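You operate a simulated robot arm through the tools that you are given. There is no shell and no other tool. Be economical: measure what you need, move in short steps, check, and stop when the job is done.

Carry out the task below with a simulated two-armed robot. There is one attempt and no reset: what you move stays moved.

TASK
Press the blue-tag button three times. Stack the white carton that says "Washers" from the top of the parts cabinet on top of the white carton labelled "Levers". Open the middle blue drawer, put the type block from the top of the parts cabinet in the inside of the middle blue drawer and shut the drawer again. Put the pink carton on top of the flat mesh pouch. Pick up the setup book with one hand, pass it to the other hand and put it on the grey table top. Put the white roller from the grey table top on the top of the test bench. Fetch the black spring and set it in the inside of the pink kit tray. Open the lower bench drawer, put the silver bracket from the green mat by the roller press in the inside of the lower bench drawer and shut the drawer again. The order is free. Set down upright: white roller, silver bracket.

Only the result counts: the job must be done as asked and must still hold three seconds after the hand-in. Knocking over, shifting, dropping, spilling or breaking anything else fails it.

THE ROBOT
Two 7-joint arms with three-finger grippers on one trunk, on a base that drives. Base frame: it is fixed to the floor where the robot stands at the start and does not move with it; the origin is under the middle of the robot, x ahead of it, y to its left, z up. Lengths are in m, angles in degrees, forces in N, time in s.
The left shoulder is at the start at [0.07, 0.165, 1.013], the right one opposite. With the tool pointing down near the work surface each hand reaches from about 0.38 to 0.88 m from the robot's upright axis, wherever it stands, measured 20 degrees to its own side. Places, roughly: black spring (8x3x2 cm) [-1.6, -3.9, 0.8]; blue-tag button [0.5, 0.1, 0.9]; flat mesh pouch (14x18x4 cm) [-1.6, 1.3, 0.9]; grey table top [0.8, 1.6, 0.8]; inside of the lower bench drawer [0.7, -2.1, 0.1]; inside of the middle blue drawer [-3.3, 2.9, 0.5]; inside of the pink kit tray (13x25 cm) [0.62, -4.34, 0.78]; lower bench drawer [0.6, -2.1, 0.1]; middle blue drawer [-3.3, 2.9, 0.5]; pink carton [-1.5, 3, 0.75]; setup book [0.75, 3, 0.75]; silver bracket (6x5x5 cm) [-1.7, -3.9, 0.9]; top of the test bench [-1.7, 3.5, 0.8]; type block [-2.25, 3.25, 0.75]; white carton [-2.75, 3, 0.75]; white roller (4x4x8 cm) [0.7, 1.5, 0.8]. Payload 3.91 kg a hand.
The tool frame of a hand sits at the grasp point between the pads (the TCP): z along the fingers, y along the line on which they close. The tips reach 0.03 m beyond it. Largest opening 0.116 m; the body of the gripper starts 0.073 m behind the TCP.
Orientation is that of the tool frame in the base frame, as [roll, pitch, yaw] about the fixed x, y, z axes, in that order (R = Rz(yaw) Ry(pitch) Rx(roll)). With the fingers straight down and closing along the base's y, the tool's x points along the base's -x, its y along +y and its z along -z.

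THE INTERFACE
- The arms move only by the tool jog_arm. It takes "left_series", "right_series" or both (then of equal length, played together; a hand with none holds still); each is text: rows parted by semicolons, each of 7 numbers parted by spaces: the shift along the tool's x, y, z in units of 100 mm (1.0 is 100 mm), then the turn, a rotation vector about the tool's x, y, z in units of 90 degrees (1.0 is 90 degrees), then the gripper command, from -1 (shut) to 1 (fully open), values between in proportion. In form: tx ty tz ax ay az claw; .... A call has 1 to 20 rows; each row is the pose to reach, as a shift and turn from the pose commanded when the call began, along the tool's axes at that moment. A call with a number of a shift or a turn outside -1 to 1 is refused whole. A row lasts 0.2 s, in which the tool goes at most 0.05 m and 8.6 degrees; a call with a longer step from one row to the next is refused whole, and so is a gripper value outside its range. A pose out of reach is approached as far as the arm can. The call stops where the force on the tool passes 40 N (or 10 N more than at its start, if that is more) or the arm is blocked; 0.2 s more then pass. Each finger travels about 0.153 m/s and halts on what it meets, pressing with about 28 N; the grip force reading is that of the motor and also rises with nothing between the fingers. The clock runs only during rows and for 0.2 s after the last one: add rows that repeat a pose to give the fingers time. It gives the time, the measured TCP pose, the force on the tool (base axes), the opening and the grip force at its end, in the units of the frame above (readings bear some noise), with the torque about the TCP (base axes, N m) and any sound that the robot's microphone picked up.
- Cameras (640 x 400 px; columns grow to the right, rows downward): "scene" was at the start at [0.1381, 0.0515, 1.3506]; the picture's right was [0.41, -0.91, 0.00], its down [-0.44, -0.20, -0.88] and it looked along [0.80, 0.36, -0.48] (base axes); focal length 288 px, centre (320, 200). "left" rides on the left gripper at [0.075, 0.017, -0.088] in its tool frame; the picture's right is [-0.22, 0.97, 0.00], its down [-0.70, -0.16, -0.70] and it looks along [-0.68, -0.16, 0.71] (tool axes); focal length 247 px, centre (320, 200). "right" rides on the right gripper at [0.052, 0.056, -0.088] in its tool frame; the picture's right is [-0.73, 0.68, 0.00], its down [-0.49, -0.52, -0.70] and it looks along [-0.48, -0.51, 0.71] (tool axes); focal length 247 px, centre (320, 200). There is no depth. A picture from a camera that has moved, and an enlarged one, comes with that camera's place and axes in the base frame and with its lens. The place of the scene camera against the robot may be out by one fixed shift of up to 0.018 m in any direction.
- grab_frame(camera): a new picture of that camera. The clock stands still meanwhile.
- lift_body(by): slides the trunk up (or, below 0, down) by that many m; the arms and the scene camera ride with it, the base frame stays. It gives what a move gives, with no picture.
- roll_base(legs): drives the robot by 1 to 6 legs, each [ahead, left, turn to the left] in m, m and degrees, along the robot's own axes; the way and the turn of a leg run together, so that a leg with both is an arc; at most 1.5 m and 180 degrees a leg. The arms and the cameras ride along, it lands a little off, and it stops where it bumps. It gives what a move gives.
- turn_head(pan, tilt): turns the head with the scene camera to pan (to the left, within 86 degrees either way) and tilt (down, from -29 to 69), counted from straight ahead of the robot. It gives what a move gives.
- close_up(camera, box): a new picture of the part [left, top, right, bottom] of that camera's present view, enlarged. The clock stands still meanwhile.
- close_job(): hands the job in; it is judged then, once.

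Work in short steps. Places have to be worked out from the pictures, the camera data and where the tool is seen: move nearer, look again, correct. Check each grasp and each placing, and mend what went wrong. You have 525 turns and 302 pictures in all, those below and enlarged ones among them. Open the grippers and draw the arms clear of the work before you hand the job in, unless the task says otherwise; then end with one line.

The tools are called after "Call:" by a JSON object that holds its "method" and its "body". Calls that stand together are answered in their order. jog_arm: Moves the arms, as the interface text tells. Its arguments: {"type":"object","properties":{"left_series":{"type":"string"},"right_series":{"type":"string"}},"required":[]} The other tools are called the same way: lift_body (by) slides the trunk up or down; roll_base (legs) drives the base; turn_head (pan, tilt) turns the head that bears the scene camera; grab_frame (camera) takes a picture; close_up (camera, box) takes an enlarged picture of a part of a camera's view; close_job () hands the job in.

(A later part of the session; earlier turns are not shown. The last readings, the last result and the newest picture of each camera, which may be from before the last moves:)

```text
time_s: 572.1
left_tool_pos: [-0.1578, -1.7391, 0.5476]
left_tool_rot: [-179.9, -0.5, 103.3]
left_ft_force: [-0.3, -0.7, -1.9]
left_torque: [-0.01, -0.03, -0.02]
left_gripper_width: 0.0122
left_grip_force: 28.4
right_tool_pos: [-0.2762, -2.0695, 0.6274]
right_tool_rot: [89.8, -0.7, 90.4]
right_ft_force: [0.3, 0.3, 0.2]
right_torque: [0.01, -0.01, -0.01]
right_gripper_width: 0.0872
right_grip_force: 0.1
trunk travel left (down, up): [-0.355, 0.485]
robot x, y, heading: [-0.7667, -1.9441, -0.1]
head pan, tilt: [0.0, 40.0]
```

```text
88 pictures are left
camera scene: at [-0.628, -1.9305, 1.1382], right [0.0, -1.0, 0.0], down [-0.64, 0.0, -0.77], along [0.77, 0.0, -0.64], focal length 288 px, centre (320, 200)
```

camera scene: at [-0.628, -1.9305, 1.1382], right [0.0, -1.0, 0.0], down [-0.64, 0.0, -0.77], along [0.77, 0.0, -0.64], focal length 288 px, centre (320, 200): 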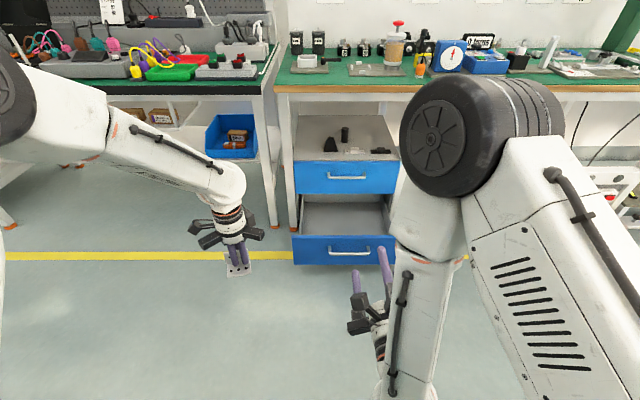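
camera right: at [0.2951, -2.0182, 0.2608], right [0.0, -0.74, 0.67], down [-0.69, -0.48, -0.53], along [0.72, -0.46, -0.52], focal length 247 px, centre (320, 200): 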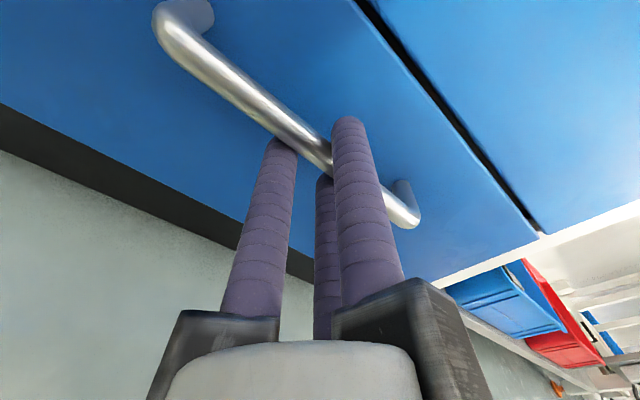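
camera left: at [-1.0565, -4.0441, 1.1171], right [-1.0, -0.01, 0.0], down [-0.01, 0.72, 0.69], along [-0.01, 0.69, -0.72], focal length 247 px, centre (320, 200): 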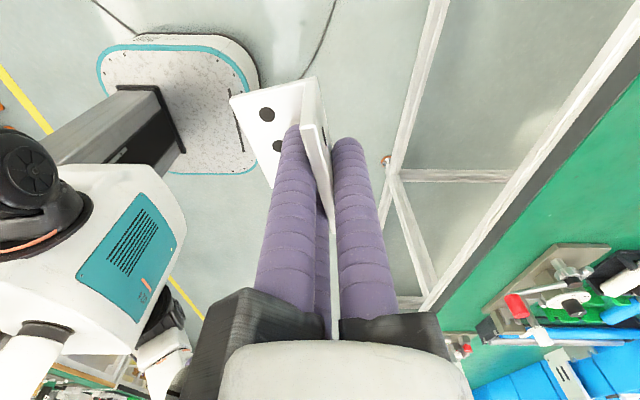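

I'll drive so the left hand comes over the open drawer's interior.

Call:
{"method": "roll_base", "body": {"legs": [[0, -0.31, 0], [0.41, 0, 0]]}}

Call:
{"method": "turn_head", "body": {"pan": 15, "tilt": 50}}

Call:
{"method": "grab_frame", "body": {"camera": "scene"}}

Call:
{"method": "grab_frame", "body": {"camera": "left"}}

```text
time_s: 576.3
left_tool_pos: [0.2483, -2.0486, 0.5465]
left_tool_rot: [-179.8, -0.5, 103.4]
left_ft_force: [0.6, 0.1, -0.7]
left_torque: [-0.02, 0.03, -0.02]
left_gripper_width: 0.0125
left_grip_force: 27.7
right_tool_pos: [0.1315, -2.3802, 0.6278]
right_tool_rot: [89.8, -0.8, 90.4]
right_ft_force: [0.6, -0.8, -0.6]
right_torque: [-0.01, -0.05, -0.01]
right_gripper_width: 0.0871
right_grip_force: 0.0
trunk travel left (down, up): [-0.355, 0.485]
robot x, y, heading: [-0.36, -2.2529, -0.1]
head pan, tilt: [0.0, 40.0]
```

```text
time_s: 577.1
left_tool_pos: [0.2491, -2.0494, 0.5479]
left_tool_rot: [-179.9, -0.5, 103.4]
left_ft_force: [-0.1, 0.4, -0.9]
left_torque: [-0.01, 0.01, 0.02]
left_gripper_width: 0.0124
left_grip_force: 28.0
right_tool_pos: [0.1308, -2.3791, 0.6272]
right_tool_rot: [89.7, -0.8, 90.5]
right_ft_force: [-0.2, -0.5, 0.0]
right_torque: [0.0, 0.01, 0.01]
right_gripper_width: 0.087
right_grip_force: 0.1
trunk travel left (down, up): [-0.355, 0.485]
robot x, y, heading: [-0.3613, -2.2514, -0.4]
head pan, tilt: [15.0, 50.0]
```

```text
87 pictures are left
camera scene: at [-0.2314, -2.2217, 1.1241], right [0.26, -0.97, 0.0], down [-0.74, -0.2, -0.64], along [0.62, 0.16, -0.77], focal length 288 px, centre (320, 200)
```

scene: 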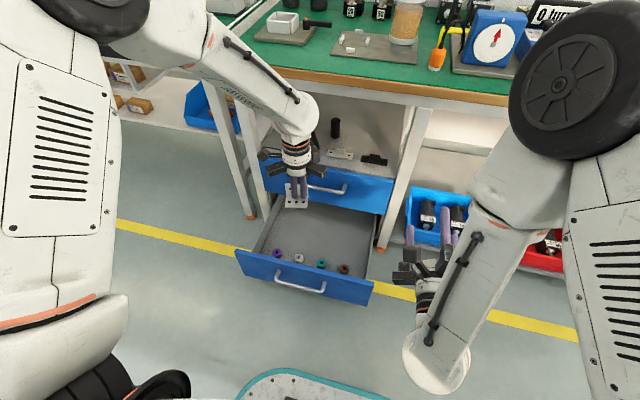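

```text
86 pictures are left
camera left: at [0.2487, -1.9739, 0.6363], right [1.0, 0.01, 0.0], down [0.01, -0.72, 0.69], along [0.0, -0.69, -0.72], focal length 247 px, centre (320, 200)
```

left: 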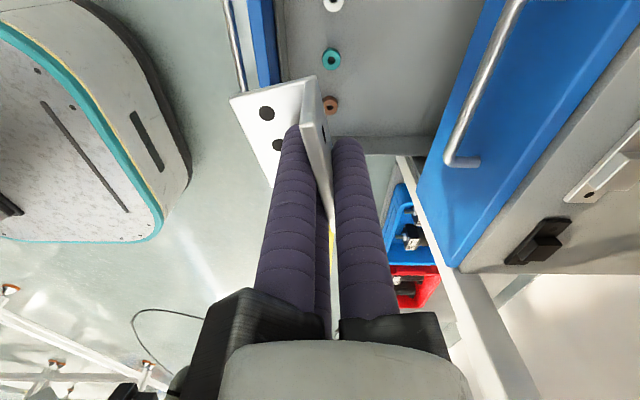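

The drawer holds four small rings in a row near x≈0.27, so I must place the bracket behind them. I'll turn the left hand 180° so the bracket's foot points away from the rings.

Call:
{"method": "jog_arm", "body": {"left_series": "0 0 0 0 0 -0.09 -1; 0 0 0 0 0 -0.18 -1; 0 0 0 0 0 -0.27 -1; 0 0 0 0 0 -0.36 -1; 0 0 0 0 0 -0.45 -1; 0 0 0 0 0 -0.54 -1; 0 0 0 0 0 -0.63 -1; 0 0 0 0 0 -0.72 -1; 0 0 0 0 0 -0.81 -1; 0 0 0 0 0 -0.9 -1; 0 0 0 0 0 -0.99 -1; 0 0 0 0 0 -1 -1"}}

Call:
{"method": "jog_arm", "body": {"left_series": "0 0 0 0 0 -0.09 -1; 0 0 0 0 0 -0.18 -1; 0 0 0 0 0 -0.27 -1; 0 0 0 0 0 -0.36 -1; 0 0 0 0 0 -0.45 -1; 0 0 0 0 0 -0.54 -1; 0 0 0 0 0 -0.63 -1; 0 0 0 0 0 -0.72 -1; 0 0 0 0 0 -0.81 -1; 0 0 0 0 0 -0.9 -1"}}

Call:
{"method": "grab_frame", "body": {"camera": "left"}}

```text
time_s: 579.7
left_tool_pos: [0.2475, -2.0494, 0.5479]
left_tool_rot: [179.4, -0.1, -166.6]
left_ft_force: [0.8, 0.0, -1.1]
left_torque: [0.02, 0.01, 0.0]
left_gripper_width: 0.0121
left_grip_force: 28.3
right_tool_pos: [0.1312, -2.3802, 0.627]
right_tool_rot: [89.8, -0.8, 90.4]
right_ft_force: [0.1, 0.1, 0.7]
right_torque: [0.0, 0.0, 0.01]
right_gripper_width: 0.087
right_grip_force: 0.0
trunk travel left (down, up): [-0.355, 0.485]
robot x, y, heading: [-0.3627, -2.2551, -0.1]
head pan, tilt: [15.0, 50.0]
```

```text
time_s: 581.9
left_tool_pos: [0.2498, -2.0482, 0.5462]
left_tool_rot: [179.7, 0.6, -85.5]
left_ft_force: [-0.1, 0.1, -1.6]
left_torque: [0.02, 0.03, -0.02]
left_gripper_width: 0.0126
left_grip_force: 28.3
right_tool_pos: [0.1311, -2.3807, 0.6285]
right_tool_rot: [89.6, -0.8, 90.4]
right_ft_force: [-0.3, -0.2, -0.6]
right_torque: [0.01, 0.0, 0.02]
right_gripper_width: 0.087
right_grip_force: 0.1
trunk travel left (down, up): [-0.355, 0.485]
robot x, y, heading: [-0.3622, -2.2572, 0.2]
head pan, tilt: [15.0, 50.0]
```

```text
85 pictures are left
camera left: at [0.2379, -2.1266, 0.6352], right [-0.99, 0.15, 0.01], down [0.11, 0.7, 0.7], along [0.1, 0.7, -0.71], focal length 247 px, centre (320, 200)
```

left: 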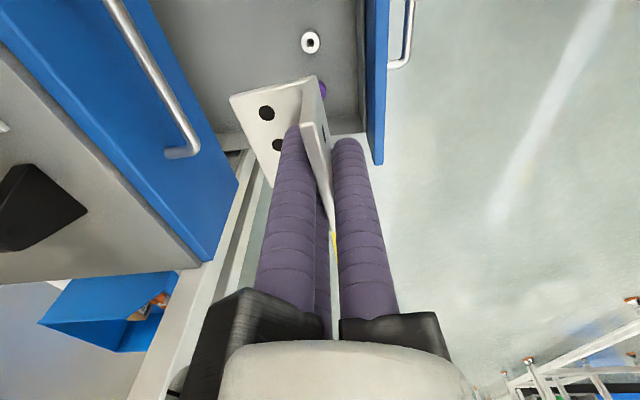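

The turn worked. Rings are at y≈-1.92, -2.015, -2.11, -2.20 (x≈0.27). I'll place the plate at x≈0.305, centred at y≈-2.06 between rings; moving in and lowering.

Call:
{"method": "roll_base", "body": {"legs": [[0.058, -0.012, 0]]}}

Call:
{"method": "lift_body", "body": {"by": -0.25}}

Call:
{"method": "grab_frame", "body": {"camera": "left"}}

Call:
{"method": "grab_frame", "body": {"camera": "scene"}}

```text
time_s: 582.9
left_tool_pos: [0.3067, -2.0611, 0.5481]
left_tool_rot: [179.7, 0.6, -85.6]
left_ft_force: [-0.1, 0.3, -1.8]
left_torque: [0.03, 0.03, 0.02]
left_gripper_width: 0.0122
left_grip_force: 28.1
right_tool_pos: [0.1902, -2.3909, 0.626]
right_tool_rot: [89.8, -0.8, 90.3]
right_ft_force: [0.1, -0.3, 0.0]
right_torque: [-0.01, -0.02, -0.04]
right_gripper_width: 0.0866
right_grip_force: 0.1
trunk travel left (down, up): [-0.355, 0.485]
robot x, y, heading: [-0.3046, -2.2687, -0.3]
head pan, tilt: [15.0, 50.0]
```

```text
time_s: 585.5
left_tool_pos: [0.3069, -2.0606, 0.2977]
left_tool_rot: [179.8, 0.4, -85.6]
left_ft_force: [0.5, 0.4, -2.1]
left_torque: [0.0, -0.01, 0.01]
left_gripper_width: 0.0121
left_grip_force: 28.0
right_tool_pos: [0.1889, -2.3914, 0.378]
right_tool_rot: [89.7, -0.8, 90.4]
right_ft_force: [0.7, 0.0, 0.6]
right_torque: [0.02, 0.0, 0.05]
right_gripper_width: 0.0872
right_grip_force: 0.0
trunk travel left (down, up): [-0.105, 0.735]
robot x, y, heading: [-0.3029, -2.2665, -0.1]
head pan, tilt: [15.0, 50.0]
```

```text
84 pictures are left
camera left: at [0.2957, -2.1385, 0.3852], right [-0.99, 0.15, 0.01], down [0.11, 0.7, 0.7], along [0.1, 0.7, -0.71], focal length 247 px, centre (320, 200)
```

left: 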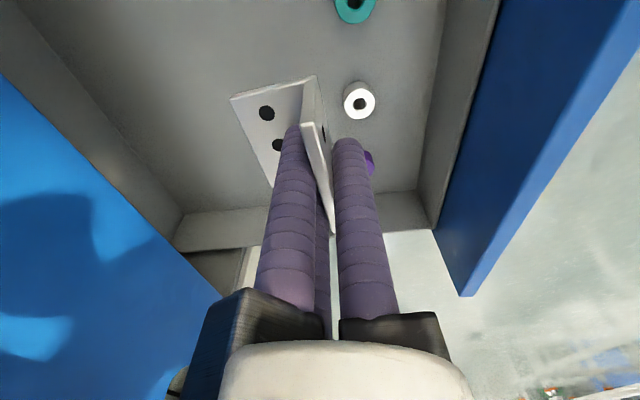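

```text
83 pictures are left
camera scene: at [-0.1736, -2.2339, 0.8741], right [0.26, -0.97, 0.0], down [-0.74, -0.2, -0.64], along [0.62, 0.16, -0.77], focal length 288 px, centre (320, 200)
```

scene: 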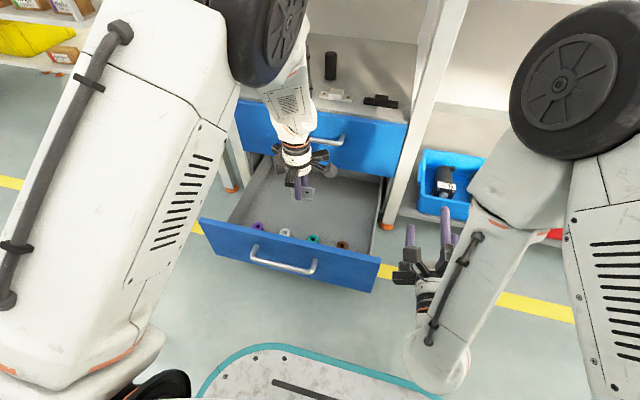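

Geometry is confirmed; rings are clear of the path. I'll lower 9 cm by trunk and feel for the floor with the arm.

Call:
{"method": "lift_body", "body": {"by": -0.09}}

Call:
{"method": "jog_arm", "body": {"left_series": "0 0 0.1 0 0 0 -1; 0 0 0.2 0 0 0 -1; 0 0 0.28 0 0 0 -1; 0 0 0.34 0 0 0 -1; 0 0 0.4 0 0 0 -1; 0 0 0.45 0 0 0 -1; 0 0 0.5 0 0 0 -1; 0 0 0.55 0 0 0 -1; 0 0 0.6 0 0 0 -1"}}

Call:
{"method": "grab_frame", "body": {"camera": "left"}}

```text
time_s: 586.7
left_tool_pos: [0.3055, -2.059, 0.2265]
left_tool_rot: [-179.2, -0.1, -85.6]
left_ft_force: [-0.4, -0.1, -1.0]
left_torque: [-0.01, 0.0, -0.02]
left_gripper_width: 0.0122
left_grip_force: 27.5
right_tool_pos: [0.1871, -2.3918, 0.3185]
right_tool_rot: [87.9, -0.4, 90.4]
right_ft_force: [0.5, -1.2, 0.2]
right_torque: [0.04, 0.02, -0.02]
right_gripper_width: 0.0871
right_grip_force: 0.1
trunk travel left (down, up): [-0.015, 0.825]
robot x, y, heading: [-0.3006, -2.2659, -0.1]
head pan, tilt: [15.0, 50.0]
```

```text
time_s: 588.7
left_tool_pos: [0.3046, -2.061, 0.1658]
left_tool_rot: [-179.3, -0.1, -85.7]
left_ft_force: [0.3, -0.3, -1.7]
left_torque: [0.03, 0.03, 0.02]
left_gripper_width: 0.0121
left_grip_force: 28.0
right_tool_pos: [0.1879, -2.3921, 0.3191]
right_tool_rot: [87.9, -0.6, 90.3]
right_ft_force: [0.3, -0.6, 0.6]
right_torque: [0.01, -0.02, 0.02]
right_gripper_width: 0.0873
right_grip_force: 0.0
trunk travel left (down, up): [-0.015, 0.825]
robot x, y, heading: [-0.3046, -2.2661, -0.1]
head pan, tilt: [15.0, 50.0]
```

```text
82 pictures are left
camera left: at [0.293, -2.1368, 0.2547], right [-0.99, 0.15, -0.01], down [0.1, 0.71, 0.7], along [0.11, 0.69, -0.71], focal length 247 px, centre (320, 200)
```

left: 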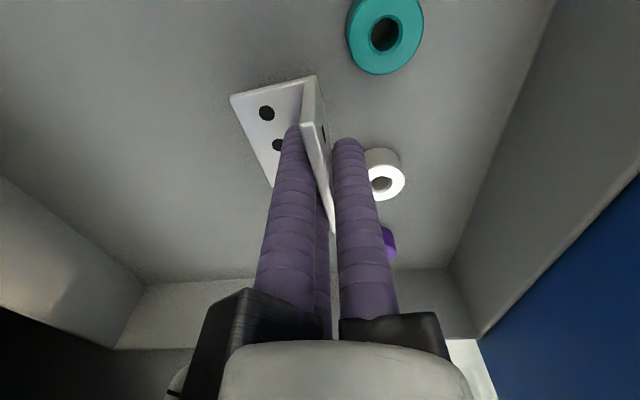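

Not yet touching. Continuing down in 4 mm steps.

Call:
{"method": "jog_arm", "body": {"left_series": "0 0 0.04 0 0 0 -1; 0 0 0.08 0 0 0 -1; 0 0 0.12 0 0 0 -1; 0 0 0.16 0 0 0 -1; 0 0 0.2 0 0 0 -1; 0 0 0.24 0 0 0 -1"}}

Call:
{"method": "grab_frame", "body": {"camera": "left"}}

```text
time_s: 590.1
left_tool_pos: [0.3079, -2.0594, 0.1437]
left_tool_rot: [-179.2, -0.2, -85.6]
left_ft_force: [-0.2, 1.0, -1.4]
left_torque: [-0.02, 0.01, -0.02]
left_gripper_width: 0.0124
left_grip_force: 28.1
right_tool_pos: [0.1854, -2.3923, 0.3193]
right_tool_rot: [87.9, -0.5, 90.4]
right_ft_force: [-0.5, 0.0, 0.0]
right_torque: [0.0, 0.04, -0.01]
right_gripper_width: 0.0869
right_grip_force: 0.0
trunk travel left (down, up): [-0.015, 0.825]
robot x, y, heading: [-0.306, -2.2723, 0.1]
head pan, tilt: [15.0, 50.0]
```

```text
81 pictures are left
camera left: at [0.294, -2.1368, 0.2309], right [-0.99, 0.15, -0.01], down [0.1, 0.71, 0.7], along [0.11, 0.69, -0.71], focal length 247 px, centre (320, 200)
```

left: 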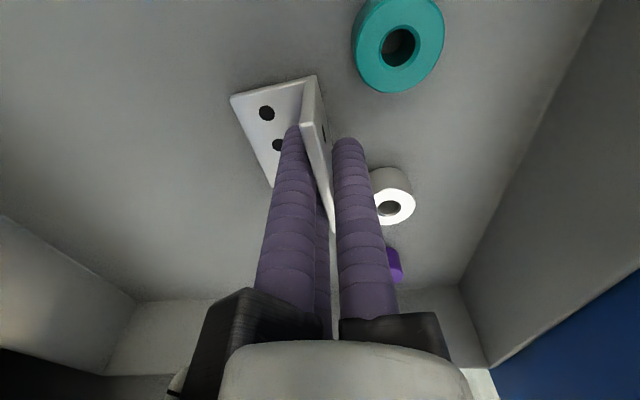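

Call:
{"method": "jog_arm", "body": {"left_series": "0 0 0.04 0 0 0 -1; 0 0 0.08 0 0 0 -1; 0 0 0.12 0 0 0 -1; 0 0 0.16 0 0 0 -1; 0 0 0.2 0 0 0 -1; 0 0 0.24 0 0 0 -1; 0 0 0.28 0 0 0 -1"}}

Call:
{"method": "grab_frame", "body": {"camera": "left"}}

```text
time_s: 591.0
left_tool_pos: [0.3141, -2.0604, 0.1356]
left_tool_rot: [-178.2, 0.1, -85.5]
left_ft_force: [-1.2, -3.3, 52.0]
left_torque: [-0.16, 0.29, 0.05]
left_gripper_width: 0.0126
left_grip_force: 27.5
right_tool_pos: [0.1859, -2.3918, 0.3201]
right_tool_rot: [87.5, -1.0, 90.4]
right_ft_force: [0.1, 0.7, 0.1]
right_torque: [-0.01, 0.04, -0.02]
right_gripper_width: 0.0872
right_grip_force: 0.0
trunk travel left (down, up): [-0.015, 0.825]
robot x, y, heading: [-0.3018, -2.2674, -0.2]
head pan, tilt: [15.0, 50.0]
stopped in row 4 (left hand): the force on the tool passed its limit at 46 N (the readings are from after the stop); the commanded pose is now the measured one
```

```text
80 pictures are left
camera left: at [0.3005, -2.137, 0.223], right [-0.99, 0.15, -0.03], down [0.08, 0.7, 0.71], along [0.13, 0.69, -0.71], focal length 247 px, centre (320, 200)
```

left: 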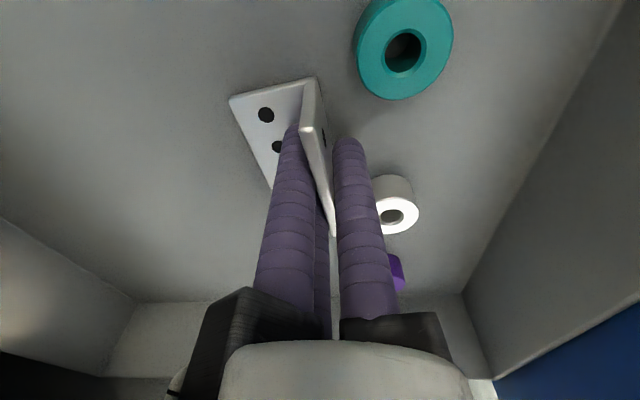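

The bracket's heel touches the floor with ~2° tilt. I'll ease up, level it, set it down and open slightly.

Call:
{"method": "jog_arm", "body": {"left_series": "0 0.03 -0.03 -0.01 0 0 -1; 0 0.05 -0.03 -0.02 0 0 -1; 0 0.05 -0.02 -0.02 0 0 -1; 0 0.05 -0.02 -0.02 0 0 -1"}}

Call:
{"method": "grab_frame", "body": {"camera": "left"}}

```text
time_s: 592.0
left_tool_pos: [0.3072, -2.0607, 0.1355]
left_tool_rot: [179.7, 0.1, -85.6]
left_ft_force: [1.1, 1.0, 47.6]
left_torque: [0.08, -1.07, 0.05]
left_gripper_width: 0.0125
left_grip_force: 27.8
right_tool_pos: [0.1862, -2.3909, 0.3203]
right_tool_rot: [87.5, -0.9, 90.6]
right_ft_force: [0.0, 0.2, -0.5]
right_torque: [0.0, 0.03, -0.02]
right_gripper_width: 0.0871
right_grip_force: 0.1
trunk travel left (down, up): [-0.015, 0.825]
robot x, y, heading: [-0.3036, -2.2687, 0.1]
head pan, tilt: [15.0, 50.0]
```

```text
79 pictures are left
camera left: at [0.2958, -2.1367, 0.2235], right [-0.99, 0.15, 0.01], down [0.11, 0.71, 0.7], along [0.1, 0.69, -0.71], focal length 247 px, centre (320, 200)
```

left: 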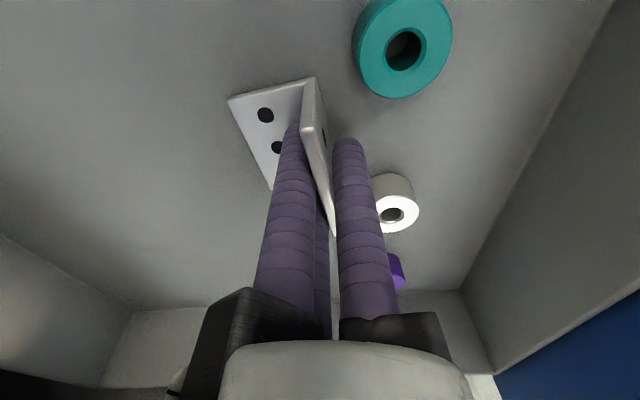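

Now the load is centred on the foot, so it's flat. I'll ease 2 mm and open gently.

Call:
{"method": "jog_arm", "body": {"left_series": "0 0 -0.02 0 0 0 -1; 0 0 -0.02 0 0 0 -0.8; 0 0 -0.02 0 0 0 -0.6; 0 0 -0.02 0 0 0 -0.4; 0 0 -0.02 0 0 0 -0.3; 0 0 -0.02 0 0 0 -0.3"}}

Call:
{"method": "grab_frame", "body": {"camera": "left"}}

```text
time_s: 593.4
left_tool_pos: [0.3062, -2.0592, 0.1354]
left_tool_rot: [179.5, 0.1, -85.6]
left_ft_force: [0.7, 13.3, 37.2]
left_torque: [-0.43, -0.55, 0.23]
left_gripper_width: 0.035
left_grip_force: 0.0
right_tool_pos: [0.186, -2.391, 0.3197]
right_tool_rot: [87.5, -0.9, 90.4]
right_ft_force: [0.7, 0.2, 0.1]
right_torque: [0.02, 0.0, 0.0]
right_gripper_width: 0.0871
right_grip_force: 0.1
trunk travel left (down, up): [-0.015, 0.825]
robot x, y, heading: [-0.3016, -2.2694, -0.0]
head pan, tilt: [15.0, 50.0]
```

```text
78 pictures are left
camera left: at [0.2949, -2.1358, 0.2236], right [-0.99, 0.15, 0.01], down [0.11, 0.71, 0.7], along [0.1, 0.69, -0.71], focal length 247 px, centre (320, 200)
```

left: 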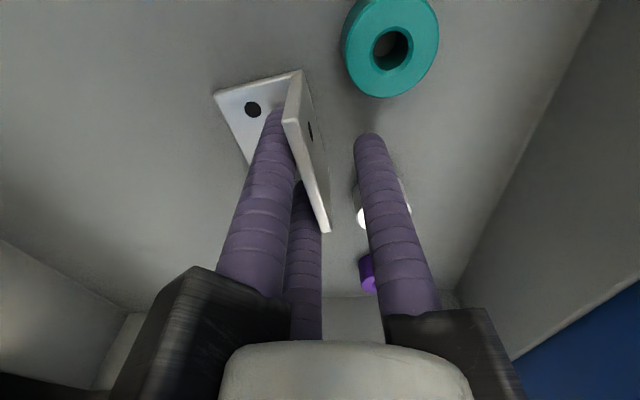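

The rod tips still press on the bracket's foot. I'll rise a centimetre and look.

Call:
{"method": "jog_arm", "body": {"left_series": "0 0 -0.05 0 0 0 -0.3; 0 0 -0.1 0 0 0 -0.3; 0 0 -0.1 0 0 0 -0.3"}}

Call:
{"method": "grab_frame", "body": {"camera": "left"}}

```text
time_s: 594.2
left_tool_pos: [0.3042, -2.0611, 0.1416]
left_tool_rot: [179.1, 0.0, -85.7]
left_ft_force: [0.0, -0.1, 0.1]
left_torque: [-0.03, 0.02, 0.0]
left_gripper_width: 0.0407
left_grip_force: 0.1
right_tool_pos: [0.1859, -2.3923, 0.3195]
right_tool_rot: [87.6, -0.7, 90.5]
right_ft_force: [-0.1, -0.2, -1.0]
right_torque: [0.01, 0.0, -0.04]
right_gripper_width: 0.0867
right_grip_force: 0.1
trunk travel left (down, up): [-0.015, 0.825]
robot x, y, heading: [-0.303, -2.266, -0.1]
head pan, tilt: [15.0, 50.0]
```

```text
77 pictures are left
camera left: at [0.2941, -2.1375, 0.2302], right [-0.99, 0.15, 0.01], down [0.12, 0.71, 0.7], along [0.09, 0.69, -0.72], focal length 247 px, centre (320, 200)
```

left: 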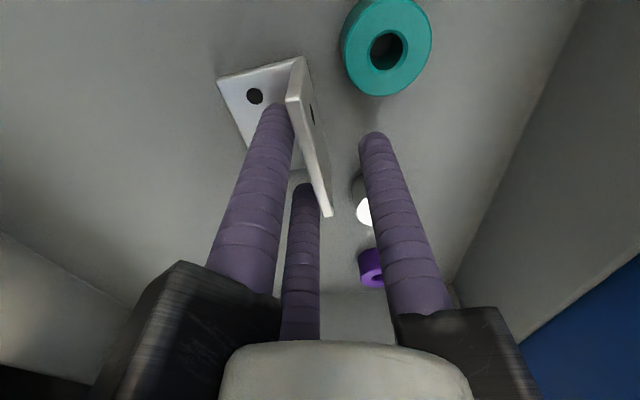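

Free now. I'll lift straight up 10 cm and check the bracket and rings.

Call:
{"method": "jog_arm", "body": {"left_series": "0 0 -0.1 0 0 0 -0.3; 0 0 -0.3 0 0 0 -0.3; 0 0 -0.6 0 0 0 -0.3; 0 0 -1 0 0 0 -0.3; 0 0 -1 0 0 0 -0.3"}}

Call:
{"method": "grab_frame", "body": {"camera": "left"}}

```text
time_s: 595.4
left_tool_pos: [0.3053, -2.0612, 0.242]
left_tool_rot: [179.1, 0.0, -85.7]
left_ft_force: [0.4, 0.1, 1.2]
left_torque: [-0.02, 0.01, 0.0]
left_gripper_width: 0.0406
left_grip_force: 0.1
right_tool_pos: [0.1863, -2.3915, 0.3209]
right_tool_rot: [87.6, -0.7, 90.5]
right_ft_force: [0.3, 0.0, 0.8]
right_torque: [-0.02, -0.01, 0.01]
right_gripper_width: 0.0871
right_grip_force: 0.0
trunk travel left (down, up): [-0.015, 0.825]
robot x, y, heading: [-0.302, -2.2671, -0.2]
head pan, tilt: [15.0, 50.0]
```

```text
76 pictures are left
camera left: at [0.2958, -2.1377, 0.3307], right [-0.99, 0.15, 0.01], down [0.12, 0.71, 0.7], along [0.09, 0.69, -0.72], focal length 247 px, centre (320, 200)
```

left: 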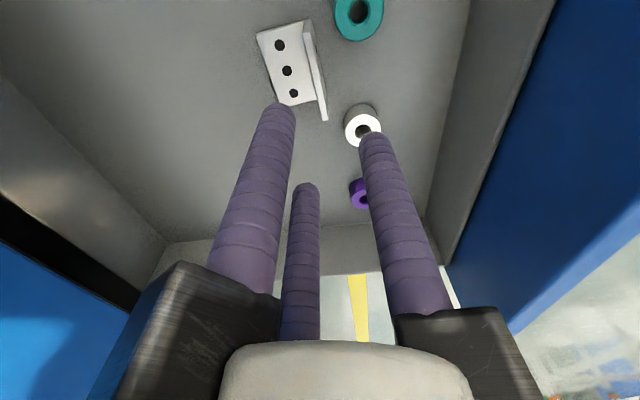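

The bracket stands upright behind the undisturbed rings. I'll lift clear of the drawer front, then back away.

Call:
{"method": "jog_arm", "body": {"left_series": "0 0 -0.3 0 0 0 -0.3; 0 0 -0.6 0 0 0 -0.3; 0 0 -1 0 0 0 -0.3; 0 0 -1 0 0 0 -0.3"}}

Call:
{"method": "jog_arm", "body": {"left_series": "0 0 -0.3 0 0 0 -0.3; 0 0 -0.6 0 0 0 -0.3; 0 0 -0.6 0 0 0 -0.3"}}

Call:
{"method": "roll_base", "body": {"legs": [[-0.35, 0, 0]]}}

Call:
{"method": "turn_head", "body": {"pan": 10, "tilt": 40}}

Call:
{"method": "grab_frame", "body": {"camera": "scene"}}

```text
time_s: 596.4
left_tool_pos: [0.3075, -2.0614, 0.3426]
left_tool_rot: [179.2, 0.0, -85.6]
left_ft_force: [0.4, 0.2, 0.2]
left_torque: [0.01, -0.05, 0.02]
left_gripper_width: 0.0404
left_grip_force: 0.1
right_tool_pos: [0.187, -2.3921, 0.3208]
right_tool_rot: [87.6, -0.6, 90.4]
right_ft_force: [0.4, -0.4, 0.3]
right_torque: [0.0, 0.0, 0.0]
right_gripper_width: 0.087
right_grip_force: 0.1
trunk travel left (down, up): [-0.015, 0.825]
robot x, y, heading: [-0.3054, -2.2681, -0.1]
head pan, tilt: [15.0, 50.0]
```

```text
time_s: 597.2
left_tool_pos: [0.307, -2.0593, 0.403]
left_tool_rot: [179.2, 0.0, -85.7]
left_ft_force: [-0.6, -1.3, 0.9]
left_torque: [0.0, 0.0, -0.01]
left_gripper_width: 0.0407
left_grip_force: 0.0
right_tool_pos: [0.1877, -2.3906, 0.3207]
right_tool_rot: [87.6, -0.8, 90.5]
right_ft_force: [0.8, 0.4, 0.5]
right_torque: [0.03, 0.01, 0.01]
right_gripper_width: 0.0866
right_grip_force: 0.1
trunk travel left (down, up): [-0.015, 0.825]
robot x, y, heading: [-0.3021, -2.27, 0.2]
head pan, tilt: [15.0, 50.0]
```

```text
time_s: 599.4
left_tool_pos: [-0.0379, -2.0612, 0.4035]
left_tool_rot: [179.1, 0.0, -85.9]
left_ft_force: [-0.2, 0.7, 0.2]
left_torque: [-0.01, -0.03, 0.01]
left_gripper_width: 0.0406
left_grip_force: 0.1
right_tool_pos: [-0.1614, -2.3925, 0.3204]
right_tool_rot: [87.6, -0.7, 90.2]
right_ft_force: [-0.1, -0.3, 1.4]
right_torque: [-0.02, 0.0, 0.02]
right_gripper_width: 0.087
right_grip_force: 0.1
trunk travel left (down, up): [-0.015, 0.825]
robot x, y, heading: [-0.6499, -2.2669, -0.1]
head pan, tilt: [15.0, 50.0]
```

```text
time_s: 600.2
left_tool_pos: [-0.0362, -2.0617, 0.3985]
left_tool_rot: [179.2, 0.1, -85.8]
left_ft_force: [1.4, 0.0, -1.0]
left_torque: [0.03, -0.03, 0.0]
left_gripper_width: 0.0403
left_grip_force: 0.1
right_tool_pos: [-0.1596, -2.3924, 0.3211]
right_tool_rot: [87.4, -0.8, 90.3]
right_ft_force: [-0.2, -1.0, 0.4]
right_torque: [0.01, -0.02, -0.02]
right_gripper_width: 0.0871
right_grip_force: 0.1
trunk travel left (down, up): [-0.015, 0.825]
robot x, y, heading: [-0.6505, -2.2676, -0.3]
head pan, tilt: [10.0, 40.0]
```

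```text
75 pictures are left
camera scene: at [-0.5185, -2.2344, 0.8037], right [0.17, -0.99, 0.01], down [-0.63, -0.11, -0.77], along [0.76, 0.12, -0.64], focal length 288 px, centre (320, 200)
```

scene: 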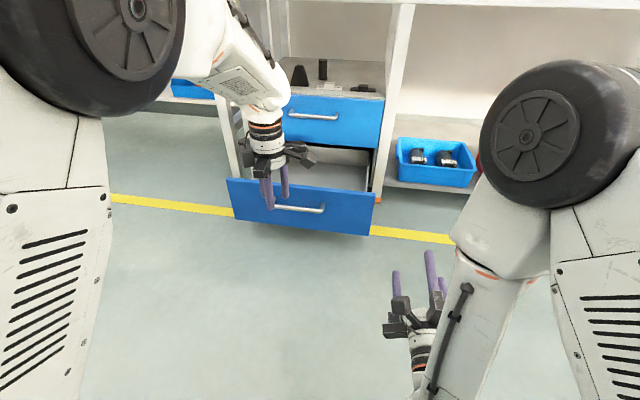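

Now to close the drawer with the right hand. I'll tuck the left hand up and back, and shut and lower the right hand.

Call:
{"method": "jog_arm", "body": {"left_series": "0 0.25 -0.25 0 0 0 -0.3; 0 0.5 -0.5 0 0 0 -0.3; 0 0.75 -0.75 0 0 0 0; 0 1 -1 0 0 0 0; 0 1 -1 0 0 0 0", "right_series": "0 -0.25 0 0.01 0 0 0; 0 -0.5 0 0.02 0 0 -0.5; 0 -0.75 0 0.03 0 0 -1; 0 -1 0 0.03 0 0 -1; 0 -1 0 0.03 0 0 -1"}}

Call:
{"method": "jog_arm", "body": {"left_series": "0 0.2 -0.25 0 0 0 0; 0 0.4 -0.5 0 0 0 0; 0 0.6 -0.75 0 0 0 0; 0 0.8 -1 0 0 0 0; 0 0.8 -1 0 0 0 0", "right_series": "0 -0.2 0.25 0 0 0 -1; 0 -0.4 0.5 0 0 0 -1; 0 -0.6 0.75 0 0 0 -1; 0 -0.72 1 0 0 0 -1; 0 -0.72 1 0 0 0 -1"}}

Call:
{"method": "jog_arm", "body": {"right_series": "0 0 0.3 0 0 0 -1; 0 0 0.6 0 0 0 -1; 0 0 0.9 0 0 0 -1; 0 0 1 0 0 0 -1; 0 0 1 0 0 0 -1"}}

Call:
{"method": "roll_base", "body": {"legs": [[0, 0.34, 0.2]]}}

Call:
{"method": "grab_frame", "body": {"camera": "scene"}}

```text
time_s: 601.1
left_tool_pos: [-0.122, -2.0649, 0.4957]
left_tool_rot: [179.6, -0.7, -85.8]
left_ft_force: [-0.5, 0.4, 0.9]
left_torque: [-0.07, 0.01, -0.03]
left_gripper_width: 0.0583
left_grip_force: 0.1
left hand out of reach, approached as far as the arm can: row 4
right_tool_pos: [-0.1629, -2.3813, 0.3286]
right_tool_rot: [85.1, -2.0, 92.3]
right_ft_force: [0.2, 0.4, 0.2]
right_torque: [-0.02, -0.02, 0.0]
right_gripper_width: 0.009
right_grip_force: 27.8
trunk travel left (down, up): [-0.015, 0.825]
robot x, y, heading: [-0.6464, -2.2687, -0.3]
head pan, tilt: [10.0, 40.0]
stopped in row 4 (right hand): the arm was blocked; the commanded pose is now the measured one
```

```text
time_s: 601.8
left_tool_pos: [-0.1282, -2.0456, 0.54]
left_tool_rot: [177.7, -6.3, -84.7]
left_ft_force: [-1.1, 0.7, 0.7]
left_torque: [-0.08, -0.04, -0.02]
left_gripper_width: 0.0579
left_grip_force: 0.1
left hand out of reach, approached as far as the arm can: row 1, 2, 3
right_tool_pos: [-0.157, -2.3662, 0.3103]
right_tool_rot: [90.1, -2.5, 95.4]
right_ft_force: [-1.1, -0.1, -0.5]
right_torque: [0.01, -0.03, -0.02]
right_gripper_width: 0.0092
right_grip_force: 27.7
trunk travel left (down, up): [-0.015, 0.825]
robot x, y, heading: [-0.6492, -2.2651, -0.4]
head pan, tilt: [10.0, 40.0]
stopped in row 3 (right hand): the arm was blocked; the commanded pose is now the measured one
```

```text
time_s: 602.5
left_tool_pos: [-0.1247, -2.0452, 0.5275]
left_tool_rot: [177.2, -6.2, -84.6]
left_ft_force: [-0.8, 0.7, 1.3]
left_torque: [-0.06, -0.07, 0.0]
left_gripper_width: 0.0582
left_grip_force: 0.0
right_tool_pos: [-0.1531, -2.3526, 0.2748]
right_tool_rot: [99.4, -3.3, 98.7]
right_ft_force: [-0.3, 0.5, 0.0]
right_torque: [0.0, 0.0, 0.03]
right_gripper_width: 0.009
right_grip_force: 28.1
trunk travel left (down, up): [-0.015, 0.825]
robot x, y, heading: [-0.6504, -2.2643, -0.3]
head pan, tilt: [10.0, 40.0]
stopped in row 3 (right hand): the arm was blocked; the commanded pose is now the measured one
```

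```text
time_s: 604.7
left_tool_pos: [-0.1236, -1.7038, 0.528]
left_tool_rot: [177.2, -6.1, -84.4]
left_ft_force: [0.3, 0.5, 0.2]
left_torque: [0.01, 0.01, -0.02]
left_gripper_width: 0.0578
left_grip_force: 0.1
right_tool_pos: [-0.1527, -2.0106, 0.273]
right_tool_rot: [99.3, -3.2, 99.2]
right_ft_force: [-0.1, 0.0, 0.5]
right_torque: [0.0, -0.01, -0.01]
right_gripper_width: 0.0093
right_grip_force: 28.3
trunk travel left (down, up): [-0.015, 0.825]
robot x, y, heading: [-0.6477, -1.9193, -0.2]
head pan, tilt: [10.0, 40.0]
```

```text
74 pictures are left
camera scene: at [-0.5207, -1.9017, 0.8016], right [0.08, -1.0, 0.01], down [-0.67, -0.06, -0.74], along [0.73, 0.05, -0.68], focal length 288 px, centre (320, 200)
```

scene: 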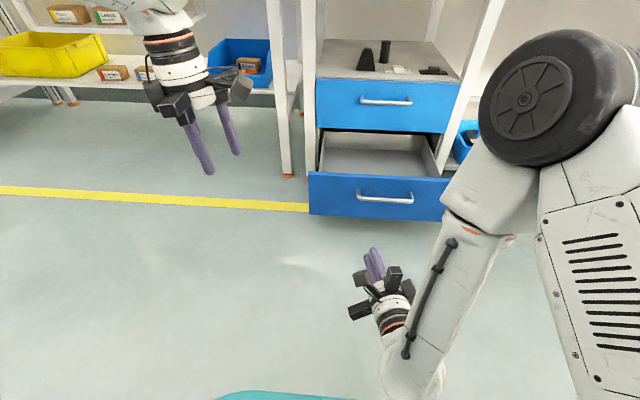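

The arms are cramped against the base at the lowest trunk position. I'll raise the trunk 0.2 m and rework the right hand's pose from there.

Call:
{"method": "lift_body", "body": {"by": 0.2}}

Call:
{"method": "jog_arm", "body": {"right_series": "0 0 0.25 0 0 0 -1; 0 0 0.5 0 0 0 -1; 0 0 0.75 0 0 0 -1; 0 0 1 0 0 0 -1; 0 0 1 0 0 0 -1"}}

```text
time_s: 606.9
left_tool_pos: [-0.1178, -1.7064, 0.7154]
left_tool_rot: [176.3, -6.0, -84.1]
left_ft_force: [0.5, 0.7, 0.2]
left_torque: [0.0, 0.01, 0.04]
left_gripper_width: 0.0582
left_grip_force: 0.0
right_tool_pos: [-0.149, -2.0097, 0.4598]
right_tool_rot: [100.2, -3.6, 99.2]
right_ft_force: [-0.8, -0.3, -0.2]
right_torque: [-0.01, -0.01, 0.01]
right_gripper_width: 0.0092
right_grip_force: 28.6
trunk travel left (down, up): [-0.215, 0.625]
robot x, y, heading: [-0.6463, -1.9268, -0.0]
head pan, tilt: [10.0, 40.0]
```

```text
time_s: 608.1
left_tool_pos: [-0.1178, -1.7061, 0.7153]
left_tool_rot: [176.4, -6.0, -84.2]
left_ft_force: [-0.2, 0.2, -0.2]
left_torque: [0.02, -0.03, 0.02]
left_gripper_width: 0.058
left_grip_force: 0.1
right_tool_pos: [-0.0523, -1.995, 0.4416]
right_tool_rot: [100.2, -3.6, 99.2]
right_ft_force: [0.4, -0.2, 0.2]
right_torque: [-0.02, 0.01, 0.0]
right_gripper_width: 0.0093
right_grip_force: 28.3
trunk travel left (down, up): [-0.215, 0.625]
robot x, y, heading: [-0.6469, -1.9233, -0.2]
head pan, tilt: [10.0, 40.0]
```

I'll straighten its pointing (−9° yaw, up 10°) and extend another 10 cm.

Call:
{"method": "jog_arm", "body": {"right_series": "0 0 0 -0.057 -0.051 0 -1; 0 0 0 -0.113 -0.102 0 -1; 0 0 0.25 -0.113 -0.102 0 -1; 0 0 0.5 -0.113 -0.102 0 -1; 0 0 0.75 -0.113 -0.102 0 -1; 0 0 1 -0.113 -0.102 0 -1; 0 0 1 -0.113 -0.102 0 -1"}}

Call:
{"method": "jog_arm", "body": {"right_series": "0 -0.25 0.1 0 0 0 -1; 0 -0.5 0.2 0 0 0 -1; 0 -0.75 0.3 0 0 0 -1; 0 -1 0.4 0 0 0 -1; 0 -1 0.4 0 0 0 -1"}}

Call:
{"method": "jog_arm", "body": {"right_series": "0 -0.25 0.1 0 0 0 -1; 0 -0.5 0.2 0 0 0 -1; 0 -0.75 0.2 0 0 0 -1; 0 -1 0.2 0 0 0 -1; 0 -1 0.2 0 0 0 -1"}}

Call:
{"method": "grab_frame", "body": {"camera": "scene"}}

```text
time_s: 609.7
left_tool_pos: [-0.1172, -1.7053, 0.7154]
left_tool_rot: [176.3, -5.9, -84.3]
left_ft_force: [-0.1, 0.2, 0.1]
left_torque: [0.0, -0.02, -0.01]
left_gripper_width: 0.058
left_grip_force: 0.0
right_tool_pos: [0.045, -1.9775, 0.4251]
right_tool_rot: [90.5, -2.8, 90.0]
right_ft_force: [-1.1, -0.9, -0.1]
right_torque: [0.03, -0.02, -0.01]
right_gripper_width: 0.0089
right_grip_force: 28.5
trunk travel left (down, up): [-0.215, 0.625]
robot x, y, heading: [-0.6469, -1.9262, 0.0]
head pan, tilt: [10.0, 40.0]
```

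```text
time_s: 610.9
left_tool_pos: [-0.1181, -1.7072, 0.7161]
left_tool_rot: [176.3, -6.0, -84.2]
left_ft_force: [-0.8, -0.2, 0.2]
left_torque: [0.01, 0.03, -0.01]
left_gripper_width: 0.0582
left_grip_force: 0.0
right_tool_pos: [0.0827, -1.9709, 0.3241]
right_tool_rot: [90.4, -2.9, 90.1]
right_ft_force: [0.5, 0.5, 0.7]
right_torque: [0.01, 0.01, -0.01]
right_gripper_width: 0.0093
right_grip_force: 27.7
trunk travel left (down, up): [-0.215, 0.625]
robot x, y, heading: [-0.646, -1.9259, -0.2]
head pan, tilt: [10.0, 40.0]
```

```text
time_s: 612.1
left_tool_pos: [-0.1198, -1.7056, 0.7172]
left_tool_rot: [176.4, -6.0, -84.2]
left_ft_force: [-0.7, -0.5, -0.6]
left_torque: [0.0, 0.01, 0.01]
left_gripper_width: 0.058
left_grip_force: 0.0
right_tool_pos: [0.1047, -1.9652, 0.2275]
right_tool_rot: [90.1, -2.8, 90.2]
right_ft_force: [1.3, 7.2, 19.7]
right_torque: [-0.23, -0.42, 0.1]
right_gripper_width: 0.0092
right_grip_force: 28.7
trunk travel left (down, up): [-0.215, 0.625]
robot x, y, heading: [-0.6497, -1.9262, -0.2]
head pan, tilt: [10.0, 40.0]
```

```text
73 pictures are left
camera scene: at [-0.5119, -1.9039, 0.9954], right [0.09, -1.0, 0.0], down [-0.67, -0.06, -0.74], along [0.74, 0.07, -0.67], focal length 288 px, centre (320, 200)
```

scene: 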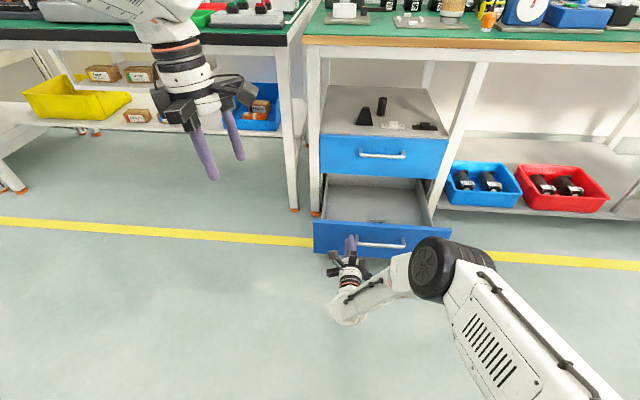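

The shut fingers came down on the end of the handle bar. I'll lift off, draw back, centre at y≈-2.05 and go below the bar.

Call:
{"method": "jog_arm", "body": {"right_series": "0 0.1 0 0 0 0 -1; 0 0.1 -0.3 0 0 0 -1; 0 0.1 -0.7 0 0 0 -1; -0.4 0.1 -0.7 0 0 0 -1; -0.8 0.1 -0.7 0 0 0 -1; -0.8 0.1 -0.7 0 0 0 -1"}}

Call:
{"method": "jog_arm", "body": {"right_series": "0 -0.3 0 0 0 0 -1; 0 -0.6 0 0 0 0 -1; 0 -0.85 0 0 0 0 -1; 0 -0.85 0 0 0 0 -1"}}

Call:
{"method": "grab_frame", "body": {"camera": "right"}}

Call:
{"method": "grab_frame", "body": {"camera": "scene"}}

```text
time_s: 613.5
left_tool_pos: [-0.1179, -1.7057, 0.715]
left_tool_rot: [176.3, -5.9, -84.2]
left_ft_force: [-0.4, -0.2, 0.6]
left_torque: [-0.04, 0.04, 0.01]
left_gripper_width: 0.0581
left_grip_force: 0.0
right_tool_pos: [0.0328, -2.0463, 0.2301]
right_tool_rot: [90.4, -2.9, 90.1]
right_ft_force: [0.1, 0.6, -0.1]
right_torque: [0.0, 0.0, -0.01]
right_gripper_width: 0.0093
right_grip_force: 28.2
trunk travel left (down, up): [-0.215, 0.625]
robot x, y, heading: [-0.6491, -1.9251, 0.1]
head pan, tilt: [10.0, 40.0]
```

```text
time_s: 614.5
left_tool_pos: [-0.1181, -1.7057, 0.7145]
left_tool_rot: [176.3, -5.9, -84.1]
left_ft_force: [0.3, 0.2, -0.1]
left_torque: [0.01, -0.01, -0.02]
left_gripper_width: 0.058
left_grip_force: 0.0
right_tool_pos: [0.0319, -2.0427, 0.1461]
right_tool_rot: [90.4, -2.7, 89.9]
right_ft_force: [0.1, 0.1, -0.5]
right_torque: [-0.01, -0.02, 0.01]
right_gripper_width: 0.0093
right_grip_force: 28.2
trunk travel left (down, up): [-0.215, 0.625]
robot x, y, heading: [-0.6468, -1.9259, -0.2]
head pan, tilt: [10.0, 40.0]
```

```text
72 pictures are left
camera right: at [-0.0556, -1.9935, 0.2043], right [0.01, -0.76, 0.64], down [-0.7, -0.46, -0.54], along [0.71, -0.45, -0.54], focal length 247 px, centre (320, 200)
```

right: 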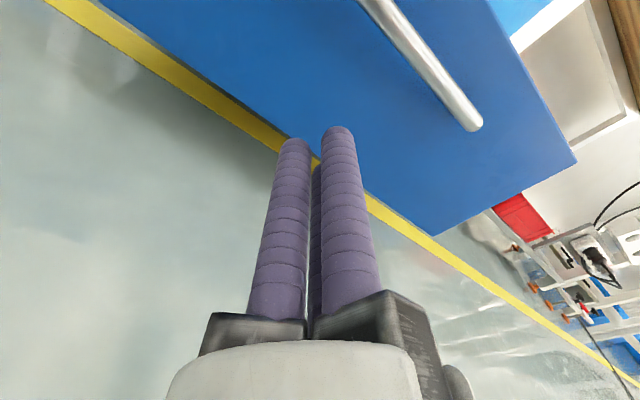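

```text
71 pictures are left
camera scene: at [-0.51, -1.9044, 0.9949], right [0.09, -1.0, 0.0], down [-0.67, -0.06, -0.74], along [0.74, 0.07, -0.67], focal length 288 px, centre (320, 200)
```

scene: 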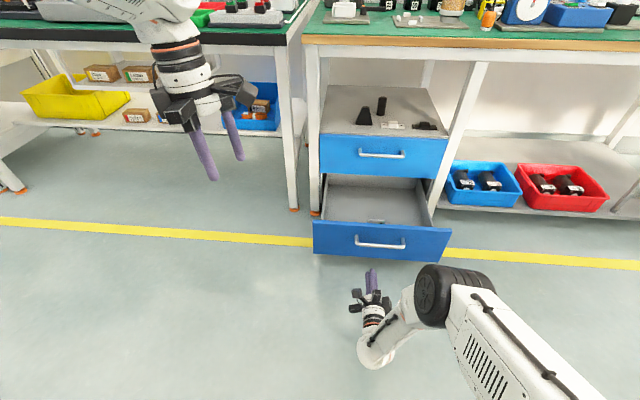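

I'm below the bar on the panel. Before driving, I'll pull the left hand back some more so it stays clear of the neighbouring bench.

Call:
{"method": "jog_arm", "body": {"left_series": "0 0.3 -0.3 0 0 0 0; 0 0.5 -0.6 0 0 0 0; 0 0.5 -0.9 0 0 0 0; 0 0.5 -1 0 0 0 0"}}

Call:
{"method": "roll_base", "body": {"legs": [[0.17, 0, 0]]}}

Call:
{"method": "grab_frame", "body": {"camera": "scene"}}

```text
time_s: 615.5
left_tool_pos: [-0.1404, -1.6811, 0.825]
left_tool_rot: [176.5, -8.9, -84.3]
left_ft_force: [0.1, 0.4, 0.0]
left_torque: [-0.04, -0.05, 0.02]
left_gripper_width: 0.058
left_grip_force: 0.0
left hand out of reach, approached as far as the arm can: row 1, 2, 3, 4
right_tool_pos: [0.0318, -2.042, 0.1466]
right_tool_rot: [90.5, -2.9, 90.0]
right_ft_force: [-1.1, 0.1, 0.2]
right_torque: [0.0, 0.01, 0.01]
right_gripper_width: 0.0094
right_grip_force: 27.6
trunk travel left (down, up): [-0.215, 0.625]
robot x, y, heading: [-0.6499, -1.9236, -0.4]
head pan, tilt: [10.0, 40.0]
```

```text
time_s: 616.9
left_tool_pos: [0.0304, -1.6806, 0.8205]
left_tool_rot: [176.0, -8.7, -83.6]
left_ft_force: [-0.3, 0.5, 0.0]
left_torque: [-0.01, 0.02, 0.05]
left_gripper_width: 0.0582
left_grip_force: 0.0
right_tool_pos: [0.2013, -2.0425, 0.1449]
right_tool_rot: [90.4, -2.8, 90.1]
right_ft_force: [-0.9, -0.4, 0.3]
right_torque: [0.06, 0.0, 0.01]
right_gripper_width: 0.0091
right_grip_force: 28.3
trunk travel left (down, up): [-0.215, 0.625]
robot x, y, heading: [-0.4793, -1.9249, -0.1]
head pan, tilt: [10.0, 40.0]
```

```text
70 pictures are left
camera scene: at [-0.3482, -1.8959, 0.9838], right [0.21, -0.98, 0.0], down [-0.75, -0.16, -0.64], along [0.63, 0.14, -0.77], focal length 288 px, centre (320, 200)
```

scene: 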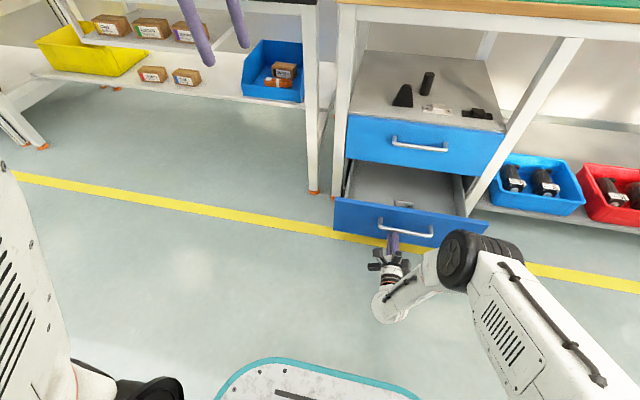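

The drawer is sliding in, bracket standing. I'll continue 0.1 m by base, then finish with the arm.

Call:
{"method": "roll_base", "body": {"legs": [[0.09, 0, 0]]}}

Call:
{"method": "jog_arm", "body": {"right_series": "0 0 0.12 0 0 0 -1; 0 0 0.24 0 0 0 -1; 0 0 0.36 0 0 0 -1; 0 0 0.48 0 0 0 -1; 0 0 0.6 0 0 0 -1; 0 0 0.72 0 0 0 -1; 0 0 0.84 0 0 0 -1; 0 0 0.96 0 0 0 -1"}}

Call:
{"method": "grab_frame", "body": {"camera": "scene"}}

```text
time_s: 618.0
left_tool_pos: [0.1219, -1.6783, 0.8197]
left_tool_rot: [175.9, -9.1, -83.7]
left_ft_force: [0.9, 0.0, -0.1]
left_torque: [-0.02, 0.03, 0.02]
left_gripper_width: 0.058
left_grip_force: 0.1
right_tool_pos: [0.2927, -2.0433, 0.1446]
right_tool_rot: [90.5, -2.8, 90.1]
right_ft_force: [-0.5, -0.4, -0.1]
right_torque: [0.04, -0.01, -0.03]
right_gripper_width: 0.009
right_grip_force: 45.1
trunk travel left (down, up): [-0.215, 0.625]
robot x, y, heading: [-0.3875, -1.9255, 0.1]
head pan, tilt: [10.0, 40.0]
```

```text
time_s: 619.9
left_tool_pos: [0.1207, -1.6769, 0.8178]
left_tool_rot: [175.7, -9.3, -83.6]
left_ft_force: [0.8, -0.4, -0.7]
left_torque: [-0.01, 0.05, 0.0]
left_gripper_width: 0.0579
left_grip_force: 0.0
right_tool_pos: [0.3897, -2.0438, 0.1463]
right_tool_rot: [90.5, -2.8, 90.1]
right_ft_force: [-0.2, -0.2, -0.3]
right_torque: [-0.04, 0.0, 0.03]
right_gripper_width: 0.0087
right_grip_force: 44.2
trunk travel left (down, up): [-0.215, 0.625]
robot x, y, heading: [-0.3857, -1.9252, -0.2]
head pan, tilt: [10.0, 40.0]
```

```text
69 pictures are left
camera scene: at [-0.2535, -1.8936, 0.9906], right [0.23, -0.97, 0.0], down [-0.69, -0.16, -0.7], along [0.69, 0.16, -0.71], focal length 288 px, centre (320, 200)
```

scene: 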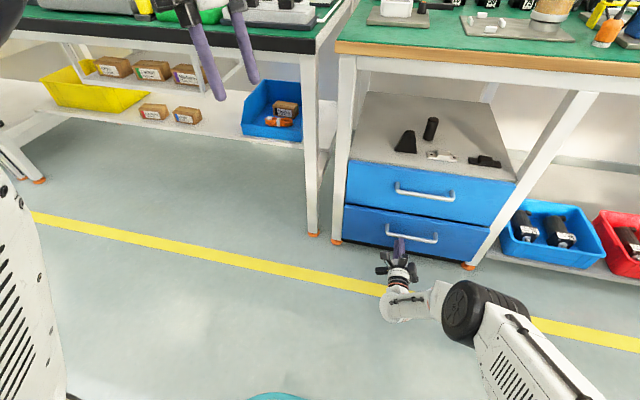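

Nearly flush. A little more push until the stop is felt.

Call:
{"method": "jog_arm", "body": {"right_series": "0 0 0.06 0 0 0 -1; 0 0 0.12 0 0 0 -1; 0 0 0.18 0 0 0 -1; 0 0 0.24 0 0 0 -1; 0 0 0.3 0 0 0 -1"}}

Call:
{"method": "close_up", "body": {"camera": "scene", "box": [320, 130, 540, 290]}}

```text
time_s: 620.9
left_tool_pos: [0.1206, -1.6776, 0.8162]
left_tool_rot: [175.4, -9.4, -83.5]
left_ft_force: [0.3, 0.3, -0.8]
left_torque: [-0.03, 0.07, -0.01]
left_gripper_width: 0.0581
left_grip_force: 0.0
right_tool_pos: [0.4093, -2.0432, 0.1406]
right_tool_rot: [90.6, -2.8, 89.9]
right_ft_force: [-5.4, 0.2, 2.0]
right_torque: [0.04, -0.14, -0.01]
right_gripper_width: 0.0091
right_grip_force: 44.8
trunk travel left (down, up): [-0.215, 0.625]
robot x, y, heading: [-0.3843, -1.9269, -0.6]
head pan, tilt: [10.0, 40.0]
stopped in row 5 (right hand): the force on the tool passed its limit at 52 N (the readings are from after the stop); the commanded pose is now the measured one
```

```text
2.50 times, centred on (430, 210) of scene
camera zoom: at [-0.2524, -1.8938, 0.9921], right [0.23, -0.97, 0.0], down [-0.68, -0.16, -0.72], along [0.7, 0.16, -0.7], focal length 720 px, centre (45, 175)
```

zoom: 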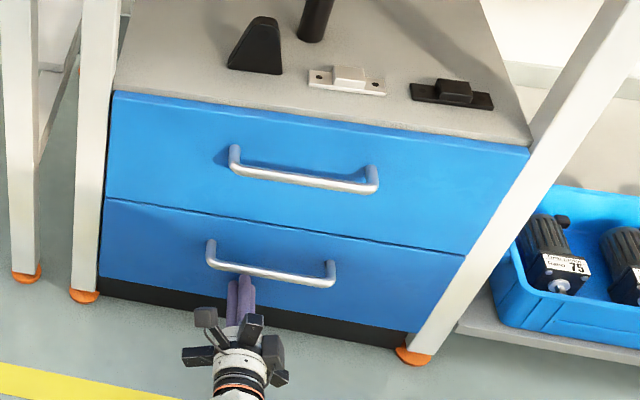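

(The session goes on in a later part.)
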